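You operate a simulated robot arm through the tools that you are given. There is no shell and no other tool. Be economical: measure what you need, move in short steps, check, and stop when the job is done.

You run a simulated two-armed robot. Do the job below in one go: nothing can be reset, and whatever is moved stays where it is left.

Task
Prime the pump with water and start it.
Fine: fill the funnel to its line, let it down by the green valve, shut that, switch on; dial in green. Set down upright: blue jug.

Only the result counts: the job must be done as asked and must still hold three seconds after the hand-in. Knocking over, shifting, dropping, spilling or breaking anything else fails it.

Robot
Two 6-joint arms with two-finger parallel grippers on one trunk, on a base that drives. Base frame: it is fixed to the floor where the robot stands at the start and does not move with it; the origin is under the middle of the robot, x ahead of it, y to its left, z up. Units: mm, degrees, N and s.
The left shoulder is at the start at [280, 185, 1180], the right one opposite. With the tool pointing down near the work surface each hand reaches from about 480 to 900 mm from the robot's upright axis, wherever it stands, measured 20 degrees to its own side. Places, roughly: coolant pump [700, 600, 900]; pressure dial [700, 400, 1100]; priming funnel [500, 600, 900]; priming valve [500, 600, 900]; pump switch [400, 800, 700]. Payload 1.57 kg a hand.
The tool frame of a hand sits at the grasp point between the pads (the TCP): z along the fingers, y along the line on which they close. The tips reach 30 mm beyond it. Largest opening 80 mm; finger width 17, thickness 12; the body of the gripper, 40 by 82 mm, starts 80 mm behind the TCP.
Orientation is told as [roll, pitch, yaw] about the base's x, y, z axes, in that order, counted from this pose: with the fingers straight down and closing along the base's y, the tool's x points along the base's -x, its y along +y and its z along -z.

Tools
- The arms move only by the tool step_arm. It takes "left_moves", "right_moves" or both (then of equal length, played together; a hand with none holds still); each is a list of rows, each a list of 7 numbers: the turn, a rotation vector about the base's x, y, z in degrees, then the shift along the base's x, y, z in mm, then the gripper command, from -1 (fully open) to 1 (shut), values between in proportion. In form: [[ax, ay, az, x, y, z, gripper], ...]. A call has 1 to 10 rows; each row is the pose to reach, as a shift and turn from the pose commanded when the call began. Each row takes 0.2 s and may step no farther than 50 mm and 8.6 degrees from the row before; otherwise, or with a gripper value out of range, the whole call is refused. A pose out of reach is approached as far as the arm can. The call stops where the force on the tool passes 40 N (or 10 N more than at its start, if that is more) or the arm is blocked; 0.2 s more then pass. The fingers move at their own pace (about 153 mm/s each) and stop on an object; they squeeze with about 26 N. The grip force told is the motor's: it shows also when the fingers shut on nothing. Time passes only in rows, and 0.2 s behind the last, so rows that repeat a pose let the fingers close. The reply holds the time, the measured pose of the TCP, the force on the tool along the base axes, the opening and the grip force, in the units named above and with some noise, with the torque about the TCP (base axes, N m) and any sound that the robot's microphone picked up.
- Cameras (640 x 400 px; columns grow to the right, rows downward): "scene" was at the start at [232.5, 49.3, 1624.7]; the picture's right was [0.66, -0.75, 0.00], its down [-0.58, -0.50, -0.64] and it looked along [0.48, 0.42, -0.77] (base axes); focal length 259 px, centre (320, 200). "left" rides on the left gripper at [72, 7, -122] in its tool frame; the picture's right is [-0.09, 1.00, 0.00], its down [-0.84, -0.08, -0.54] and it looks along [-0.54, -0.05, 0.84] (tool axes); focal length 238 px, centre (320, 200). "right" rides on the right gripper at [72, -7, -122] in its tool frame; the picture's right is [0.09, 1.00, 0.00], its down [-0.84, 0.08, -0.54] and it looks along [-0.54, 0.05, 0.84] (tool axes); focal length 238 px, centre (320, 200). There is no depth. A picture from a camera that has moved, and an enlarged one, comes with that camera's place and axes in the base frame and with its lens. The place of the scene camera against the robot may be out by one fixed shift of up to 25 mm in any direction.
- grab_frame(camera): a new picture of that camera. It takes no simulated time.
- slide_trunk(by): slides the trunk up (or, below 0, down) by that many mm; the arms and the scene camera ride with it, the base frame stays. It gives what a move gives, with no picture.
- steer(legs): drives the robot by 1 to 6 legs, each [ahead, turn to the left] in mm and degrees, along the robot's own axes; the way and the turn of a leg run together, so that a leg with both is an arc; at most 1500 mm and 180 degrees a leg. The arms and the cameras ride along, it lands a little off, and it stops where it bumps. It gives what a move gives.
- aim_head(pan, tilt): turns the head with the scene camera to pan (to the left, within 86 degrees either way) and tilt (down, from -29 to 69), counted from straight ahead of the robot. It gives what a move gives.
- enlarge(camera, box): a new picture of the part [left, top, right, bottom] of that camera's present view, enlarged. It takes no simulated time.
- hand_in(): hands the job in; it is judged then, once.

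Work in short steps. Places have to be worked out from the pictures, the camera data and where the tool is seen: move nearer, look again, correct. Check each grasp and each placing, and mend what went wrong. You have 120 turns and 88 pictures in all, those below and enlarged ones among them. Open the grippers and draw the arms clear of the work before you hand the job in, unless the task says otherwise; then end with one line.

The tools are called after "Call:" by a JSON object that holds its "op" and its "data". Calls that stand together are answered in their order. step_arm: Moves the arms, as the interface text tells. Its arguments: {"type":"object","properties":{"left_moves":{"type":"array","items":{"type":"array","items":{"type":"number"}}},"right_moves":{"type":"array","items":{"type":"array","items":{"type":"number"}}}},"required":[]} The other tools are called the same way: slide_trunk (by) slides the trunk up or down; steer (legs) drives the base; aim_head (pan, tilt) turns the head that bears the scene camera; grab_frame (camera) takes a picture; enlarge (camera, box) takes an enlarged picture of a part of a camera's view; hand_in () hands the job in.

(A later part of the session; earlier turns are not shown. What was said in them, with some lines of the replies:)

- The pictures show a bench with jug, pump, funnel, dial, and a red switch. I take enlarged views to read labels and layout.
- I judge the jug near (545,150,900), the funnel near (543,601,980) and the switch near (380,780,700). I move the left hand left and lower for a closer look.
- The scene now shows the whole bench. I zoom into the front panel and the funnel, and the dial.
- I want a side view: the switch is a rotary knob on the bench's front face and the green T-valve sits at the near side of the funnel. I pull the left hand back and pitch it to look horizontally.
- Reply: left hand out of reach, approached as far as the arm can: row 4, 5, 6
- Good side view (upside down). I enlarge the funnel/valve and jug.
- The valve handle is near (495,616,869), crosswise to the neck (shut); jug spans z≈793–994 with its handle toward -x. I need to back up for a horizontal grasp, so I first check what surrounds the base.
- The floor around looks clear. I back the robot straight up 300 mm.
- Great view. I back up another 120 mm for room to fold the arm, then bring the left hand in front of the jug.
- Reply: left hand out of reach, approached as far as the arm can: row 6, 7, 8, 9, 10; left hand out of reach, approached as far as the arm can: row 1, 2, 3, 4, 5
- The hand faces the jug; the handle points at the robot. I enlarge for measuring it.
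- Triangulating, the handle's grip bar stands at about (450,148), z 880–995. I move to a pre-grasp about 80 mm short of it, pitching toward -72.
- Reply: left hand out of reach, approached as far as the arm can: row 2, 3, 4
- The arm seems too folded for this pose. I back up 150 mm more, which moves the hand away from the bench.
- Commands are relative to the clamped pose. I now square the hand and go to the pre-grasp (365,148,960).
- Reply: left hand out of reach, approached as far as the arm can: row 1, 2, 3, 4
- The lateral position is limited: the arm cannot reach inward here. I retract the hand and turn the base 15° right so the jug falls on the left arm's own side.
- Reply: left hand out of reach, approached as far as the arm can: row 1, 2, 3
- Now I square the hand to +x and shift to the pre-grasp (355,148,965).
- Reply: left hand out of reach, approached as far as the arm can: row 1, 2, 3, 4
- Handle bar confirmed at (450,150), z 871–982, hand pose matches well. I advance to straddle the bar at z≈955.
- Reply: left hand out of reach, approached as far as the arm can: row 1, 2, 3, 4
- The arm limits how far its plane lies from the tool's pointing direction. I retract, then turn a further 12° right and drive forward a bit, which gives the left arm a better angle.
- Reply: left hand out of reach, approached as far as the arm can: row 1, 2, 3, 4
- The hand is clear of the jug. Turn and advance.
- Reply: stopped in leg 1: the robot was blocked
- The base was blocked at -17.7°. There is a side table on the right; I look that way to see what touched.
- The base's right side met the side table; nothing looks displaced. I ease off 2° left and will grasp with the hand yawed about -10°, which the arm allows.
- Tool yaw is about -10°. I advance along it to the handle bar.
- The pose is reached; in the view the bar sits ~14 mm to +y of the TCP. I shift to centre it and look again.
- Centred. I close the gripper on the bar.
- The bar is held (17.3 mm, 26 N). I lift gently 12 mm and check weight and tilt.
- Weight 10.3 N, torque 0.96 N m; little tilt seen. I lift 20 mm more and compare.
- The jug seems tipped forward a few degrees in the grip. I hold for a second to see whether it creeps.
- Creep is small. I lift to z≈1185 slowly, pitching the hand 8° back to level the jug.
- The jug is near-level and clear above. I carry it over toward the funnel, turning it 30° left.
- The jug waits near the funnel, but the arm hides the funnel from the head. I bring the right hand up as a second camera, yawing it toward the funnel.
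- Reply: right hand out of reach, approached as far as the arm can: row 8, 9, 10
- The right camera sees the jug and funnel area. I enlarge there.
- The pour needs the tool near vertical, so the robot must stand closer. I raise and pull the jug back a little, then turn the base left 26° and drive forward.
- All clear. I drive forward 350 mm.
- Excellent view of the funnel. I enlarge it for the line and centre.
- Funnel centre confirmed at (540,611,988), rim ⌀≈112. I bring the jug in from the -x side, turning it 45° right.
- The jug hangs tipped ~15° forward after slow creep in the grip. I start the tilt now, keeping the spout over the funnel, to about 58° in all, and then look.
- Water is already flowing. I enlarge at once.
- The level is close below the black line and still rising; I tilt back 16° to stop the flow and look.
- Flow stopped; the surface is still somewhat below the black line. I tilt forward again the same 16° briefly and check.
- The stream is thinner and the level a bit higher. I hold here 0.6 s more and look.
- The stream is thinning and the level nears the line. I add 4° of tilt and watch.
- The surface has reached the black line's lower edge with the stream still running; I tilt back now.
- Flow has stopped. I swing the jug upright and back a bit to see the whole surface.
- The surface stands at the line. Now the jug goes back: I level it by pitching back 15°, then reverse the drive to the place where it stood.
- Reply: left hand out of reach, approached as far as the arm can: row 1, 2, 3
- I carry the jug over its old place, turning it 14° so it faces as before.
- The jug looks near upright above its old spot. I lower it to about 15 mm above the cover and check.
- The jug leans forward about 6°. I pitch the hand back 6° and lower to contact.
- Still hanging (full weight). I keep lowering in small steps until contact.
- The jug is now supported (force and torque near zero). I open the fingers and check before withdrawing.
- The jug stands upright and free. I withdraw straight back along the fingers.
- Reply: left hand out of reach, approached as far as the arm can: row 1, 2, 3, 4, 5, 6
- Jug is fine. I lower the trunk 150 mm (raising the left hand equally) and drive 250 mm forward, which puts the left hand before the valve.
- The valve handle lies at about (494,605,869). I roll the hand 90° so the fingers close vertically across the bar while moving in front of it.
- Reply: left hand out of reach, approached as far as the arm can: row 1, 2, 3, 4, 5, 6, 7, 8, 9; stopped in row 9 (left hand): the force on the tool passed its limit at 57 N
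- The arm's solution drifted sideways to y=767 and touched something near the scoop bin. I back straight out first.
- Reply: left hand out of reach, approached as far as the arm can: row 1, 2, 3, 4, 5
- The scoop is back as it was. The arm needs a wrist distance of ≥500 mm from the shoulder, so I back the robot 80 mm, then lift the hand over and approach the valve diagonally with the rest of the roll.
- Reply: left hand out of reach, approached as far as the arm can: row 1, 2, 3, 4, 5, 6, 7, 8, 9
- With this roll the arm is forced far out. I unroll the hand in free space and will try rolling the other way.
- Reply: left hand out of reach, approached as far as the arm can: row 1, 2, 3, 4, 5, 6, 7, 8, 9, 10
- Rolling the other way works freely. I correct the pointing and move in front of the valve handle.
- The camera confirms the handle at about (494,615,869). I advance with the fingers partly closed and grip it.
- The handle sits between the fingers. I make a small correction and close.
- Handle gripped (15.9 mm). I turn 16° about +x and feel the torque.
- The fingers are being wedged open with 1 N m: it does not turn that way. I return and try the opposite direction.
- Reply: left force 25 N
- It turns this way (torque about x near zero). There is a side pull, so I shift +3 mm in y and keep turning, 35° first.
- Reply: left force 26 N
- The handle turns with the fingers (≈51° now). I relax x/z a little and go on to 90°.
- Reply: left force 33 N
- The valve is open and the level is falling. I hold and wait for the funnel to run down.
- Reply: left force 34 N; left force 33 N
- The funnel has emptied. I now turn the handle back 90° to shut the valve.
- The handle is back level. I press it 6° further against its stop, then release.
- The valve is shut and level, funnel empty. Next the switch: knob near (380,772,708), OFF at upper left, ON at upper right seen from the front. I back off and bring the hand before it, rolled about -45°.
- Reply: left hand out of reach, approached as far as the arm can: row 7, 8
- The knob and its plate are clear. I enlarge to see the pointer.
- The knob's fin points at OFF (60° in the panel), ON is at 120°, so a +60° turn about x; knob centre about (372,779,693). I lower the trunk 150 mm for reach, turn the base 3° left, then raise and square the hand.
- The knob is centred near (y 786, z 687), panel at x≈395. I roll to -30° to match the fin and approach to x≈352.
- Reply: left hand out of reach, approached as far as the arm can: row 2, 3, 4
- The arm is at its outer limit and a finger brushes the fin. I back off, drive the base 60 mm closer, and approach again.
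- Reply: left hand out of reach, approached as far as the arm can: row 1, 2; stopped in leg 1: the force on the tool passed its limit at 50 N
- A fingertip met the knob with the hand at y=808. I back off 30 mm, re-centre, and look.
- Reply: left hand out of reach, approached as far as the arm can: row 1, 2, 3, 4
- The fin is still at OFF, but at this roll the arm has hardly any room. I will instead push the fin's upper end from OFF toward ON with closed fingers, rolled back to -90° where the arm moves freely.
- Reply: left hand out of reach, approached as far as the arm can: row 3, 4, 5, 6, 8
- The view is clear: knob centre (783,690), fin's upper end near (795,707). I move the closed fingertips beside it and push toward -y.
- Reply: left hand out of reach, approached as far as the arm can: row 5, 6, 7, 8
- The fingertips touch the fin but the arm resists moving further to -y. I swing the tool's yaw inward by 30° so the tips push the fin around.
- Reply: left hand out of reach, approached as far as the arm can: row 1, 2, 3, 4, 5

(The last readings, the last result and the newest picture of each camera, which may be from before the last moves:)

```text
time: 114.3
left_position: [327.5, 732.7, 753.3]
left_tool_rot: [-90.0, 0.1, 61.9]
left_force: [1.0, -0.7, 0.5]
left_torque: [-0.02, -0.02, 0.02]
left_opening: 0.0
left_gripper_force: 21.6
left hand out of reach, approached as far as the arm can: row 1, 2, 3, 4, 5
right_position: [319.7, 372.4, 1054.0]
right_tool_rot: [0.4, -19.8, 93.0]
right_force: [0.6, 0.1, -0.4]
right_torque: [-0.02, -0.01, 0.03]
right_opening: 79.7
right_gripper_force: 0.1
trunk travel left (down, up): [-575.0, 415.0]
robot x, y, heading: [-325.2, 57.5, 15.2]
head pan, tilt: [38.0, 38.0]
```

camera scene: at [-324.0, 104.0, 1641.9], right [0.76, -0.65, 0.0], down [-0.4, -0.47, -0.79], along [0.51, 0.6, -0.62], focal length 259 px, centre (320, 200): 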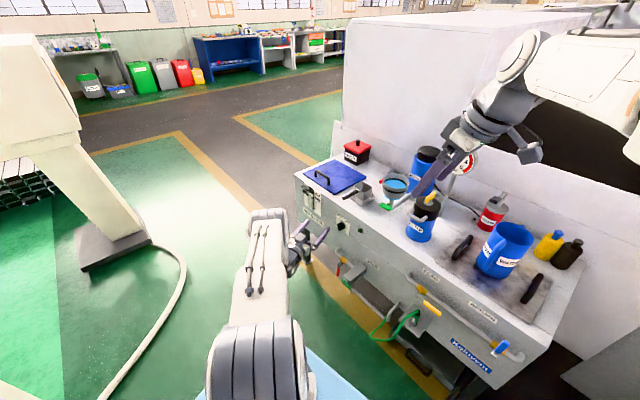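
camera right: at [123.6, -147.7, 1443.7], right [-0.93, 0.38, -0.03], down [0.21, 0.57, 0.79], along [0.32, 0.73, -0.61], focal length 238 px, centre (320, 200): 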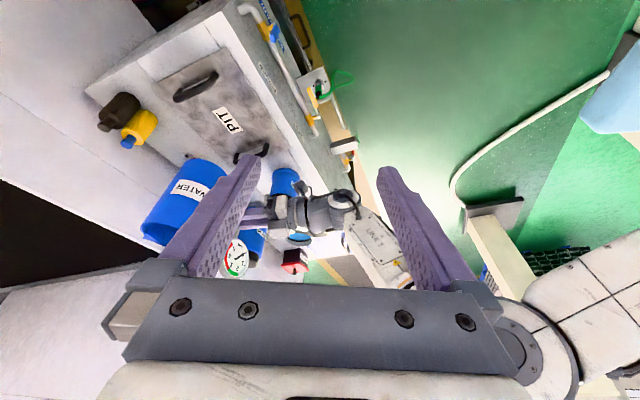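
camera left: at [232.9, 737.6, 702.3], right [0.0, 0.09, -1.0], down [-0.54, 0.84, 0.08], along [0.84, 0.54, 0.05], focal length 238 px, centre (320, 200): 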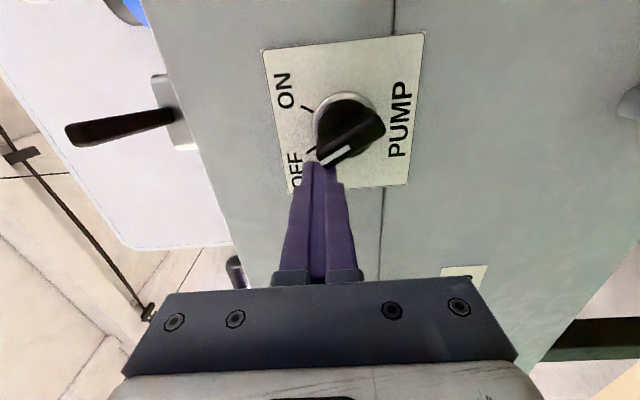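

The hand swept to y=733; it may have pushed the fin along. I look at the knob.

Call:
{"op": "grab_frame", "data": {"camera": "left"}}

```text
4 pictures are left
camera left: at [185.5, 725.2, 745.9], right [0.04, 0.08, -1.0], down [-0.08, 0.99, 0.07], along [1.0, 0.08, 0.05], focal length 238 px, centre (320, 200)
```

left: 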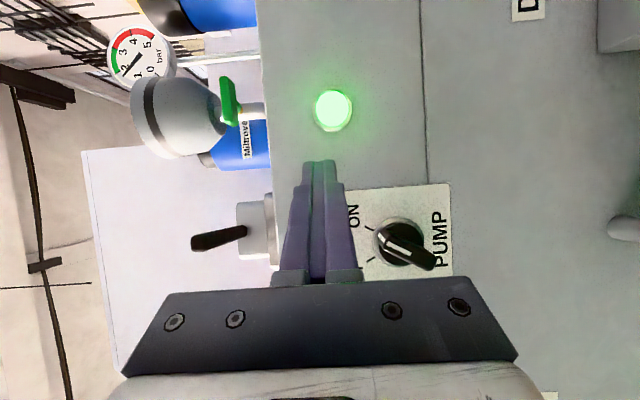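

The switch is on: the lamp glows green and the gauge needle is rising. I drive straight back to clear the arms, then open the gripper and check the dial.

Call:
{"op": "steer", "data": {"legs": [[-250, 0]]}}

Call:
{"op": "step_arm", "data": {"left_moves": [[0, 0, 0, 0, 0, 0, 0], [0, 0, 0, 0, 0, 0, -1], [0, 0, 0, 0, 0, 0, -1], [0, 0, 0, 0, 0, 0, -1], [0, 0, 0, 0, 0, 0, -1]]}}

Call:
{"op": "aim_head", "data": {"pan": 25, "tilt": 25}}

Call:
{"op": "grab_frame", "data": {"camera": "scene"}}

```text
time: 116.1
left_position: [80.9, 670.9, 754.4]
left_tool_rot: [-90.2, 0.1, 62.5]
left_force: [-0.3, 0.0, 0.3]
left_torque: [0.02, 0.02, -0.02]
left_opening: 0.0
left_gripper_force: 21.4
right_position: [75.5, 310.2, 1053.7]
right_tool_rot: [0.3, -20.0, 93.3]
right_force: [-0.1, 0.2, 0.1]
right_torque: [-0.02, -0.01, 0.01]
right_opening: 80.2
right_gripper_force: 0.0
trunk travel left (down, up): [-575.0, 415.0]
robot x, y, heading: [-571.8, -4.1, 15.3]
head pan, tilt: [38.0, 38.0]
```

```text
time: 117.3
left_position: [81.7, 670.2, 753.7]
left_tool_rot: [-90.2, 0.0, 62.4]
left_force: [-0.6, 0.0, 0.6]
left_torque: [0.0, -0.01, 0.0]
left_opening: 80.0
left_gripper_force: 0.0
right_position: [75.3, 310.0, 1054.3]
right_tool_rot: [0.3, -19.9, 93.2]
right_force: [-0.1, -0.3, 0.1]
right_torque: [-0.03, 0.03, 0.02]
right_opening: 79.9
right_gripper_force: 0.1
trunk travel left (down, up): [-575.0, 415.0]
robot x, y, heading: [-568.3, -7.4, 15.4]
head pan, tilt: [38.0, 38.0]
```

```text
time: 118.1
left_position: [81.7, 669.4, 752.6]
left_tool_rot: [-90.2, 0.0, 62.3]
left_force: [-0.5, 0.9, -0.5]
left_torque: [0.0, -0.01, 0.04]
left_opening: 79.9
left_gripper_force: 0.0
right_position: [76.2, 310.1, 1053.6]
right_tool_rot: [0.4, -19.9, 93.2]
right_force: [0.0, -0.3, -0.3]
right_torque: [-0.02, 0.02, -0.02]
right_opening: 80.0
right_gripper_force: 0.0
trunk travel left (down, up): [-575.0, 415.0]
robot x, y, heading: [-568.7, -8.6, 15.2]
head pan, tilt: [25.0, 25.0]
```

```text
3 pictures are left
camera scene: at [-332.0, 92.8, 1362.1], right [0.65, -0.76, 0.0], down [-0.32, -0.27, -0.91], along [0.69, 0.59, -0.42], focal length 259 px, centre (320, 200)
```

scene: 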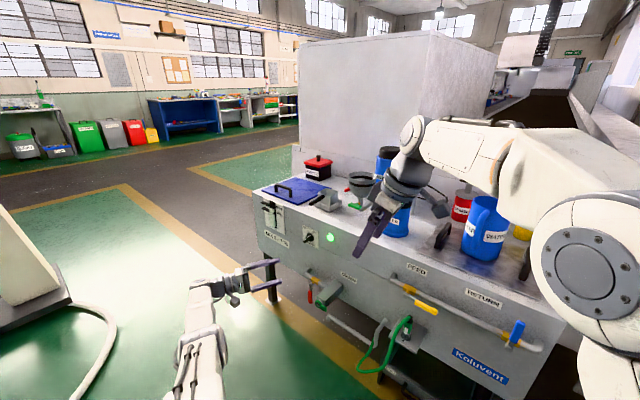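

Lamp lit, jug upright, funnel empty, all in place. The right arm hides the dial; I draw it aside and zoom on the dial.

Call:
{"op": "step_arm", "data": {"right_moves": [[0, 0, -8, -5, -40, 10, -1], [0, 0, -16, -10, -80, 20, -1], [0, 0, -24, -20, -120, 30, -1], [0, 0, -32, -30, -160, 40, -1], [0, 0, -40, -40, -200, 40, -1], [0, 0, -48, -50, -240, 40, -1], [0, 0, -56, -60, -280, 40, -1], [0, 0, -64, -60, -310, 40, -1]]}}

Call:
{"op": "enlarge", "data": {"camera": "scene", "box": [300, 120, 540, 290]}}

```text
time: 119.9
left_position: [80.6, 669.6, 753.0]
left_tool_rot: [-90.2, 0.1, 62.4]
left_force: [-0.2, 0.1, 0.2]
left_torque: [0.01, 0.01, -0.03]
left_opening: 80.2
left_gripper_force: 0.1
right_position: [26.9, 3.7, 1092.3]
right_tool_rot: [0.4, -19.7, 29.2]
right_force: [0.7, -0.5, -0.7]
right_torque: [0.03, -0.03, -0.02]
right_opening: 80.0
right_gripper_force: 0.0
right hand out of reach, approached as far as the arm can: row 8
trunk travel left (down, up): [-575.0, 415.0]
robot x, y, heading: [-571.5, -9.1, 15.5]
head pan, tilt: [25.0, 25.0]
```

```text
2.35 times, centred on (420, 205) of scene
camera zoom: at [-331.9, 92.8, 1362.2], right [0.65, -0.76, 0.0], down [-0.32, -0.27, -0.91], along [0.69, 0.59, -0.42], focal length 609 px, centre (85, 188)
```

zoom: 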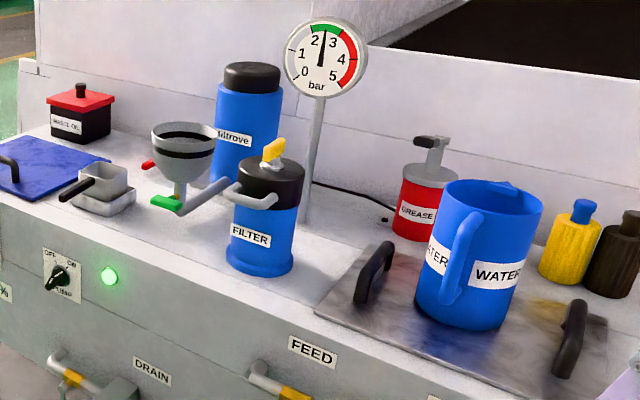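

The dial stands in the green (≈2.5 bar), the lamp is lit, the switch is on, the green valve is shut, the jug is upright and both hands are clear and open. I hand the job in.

Call:
{"op": "hand_in", "data": {}}

```text
The job is handed in.
```

The pump is primed and running: I filled the funnel to its line, let it down by the green valve and shut that again. The switch is on and the dial reads about 2.5 bar, in the green. The blue jug stands upright where it was. Along the way the base bumped the side table and the left hand bumped something near the scoop; nothing looked moved afterwards.
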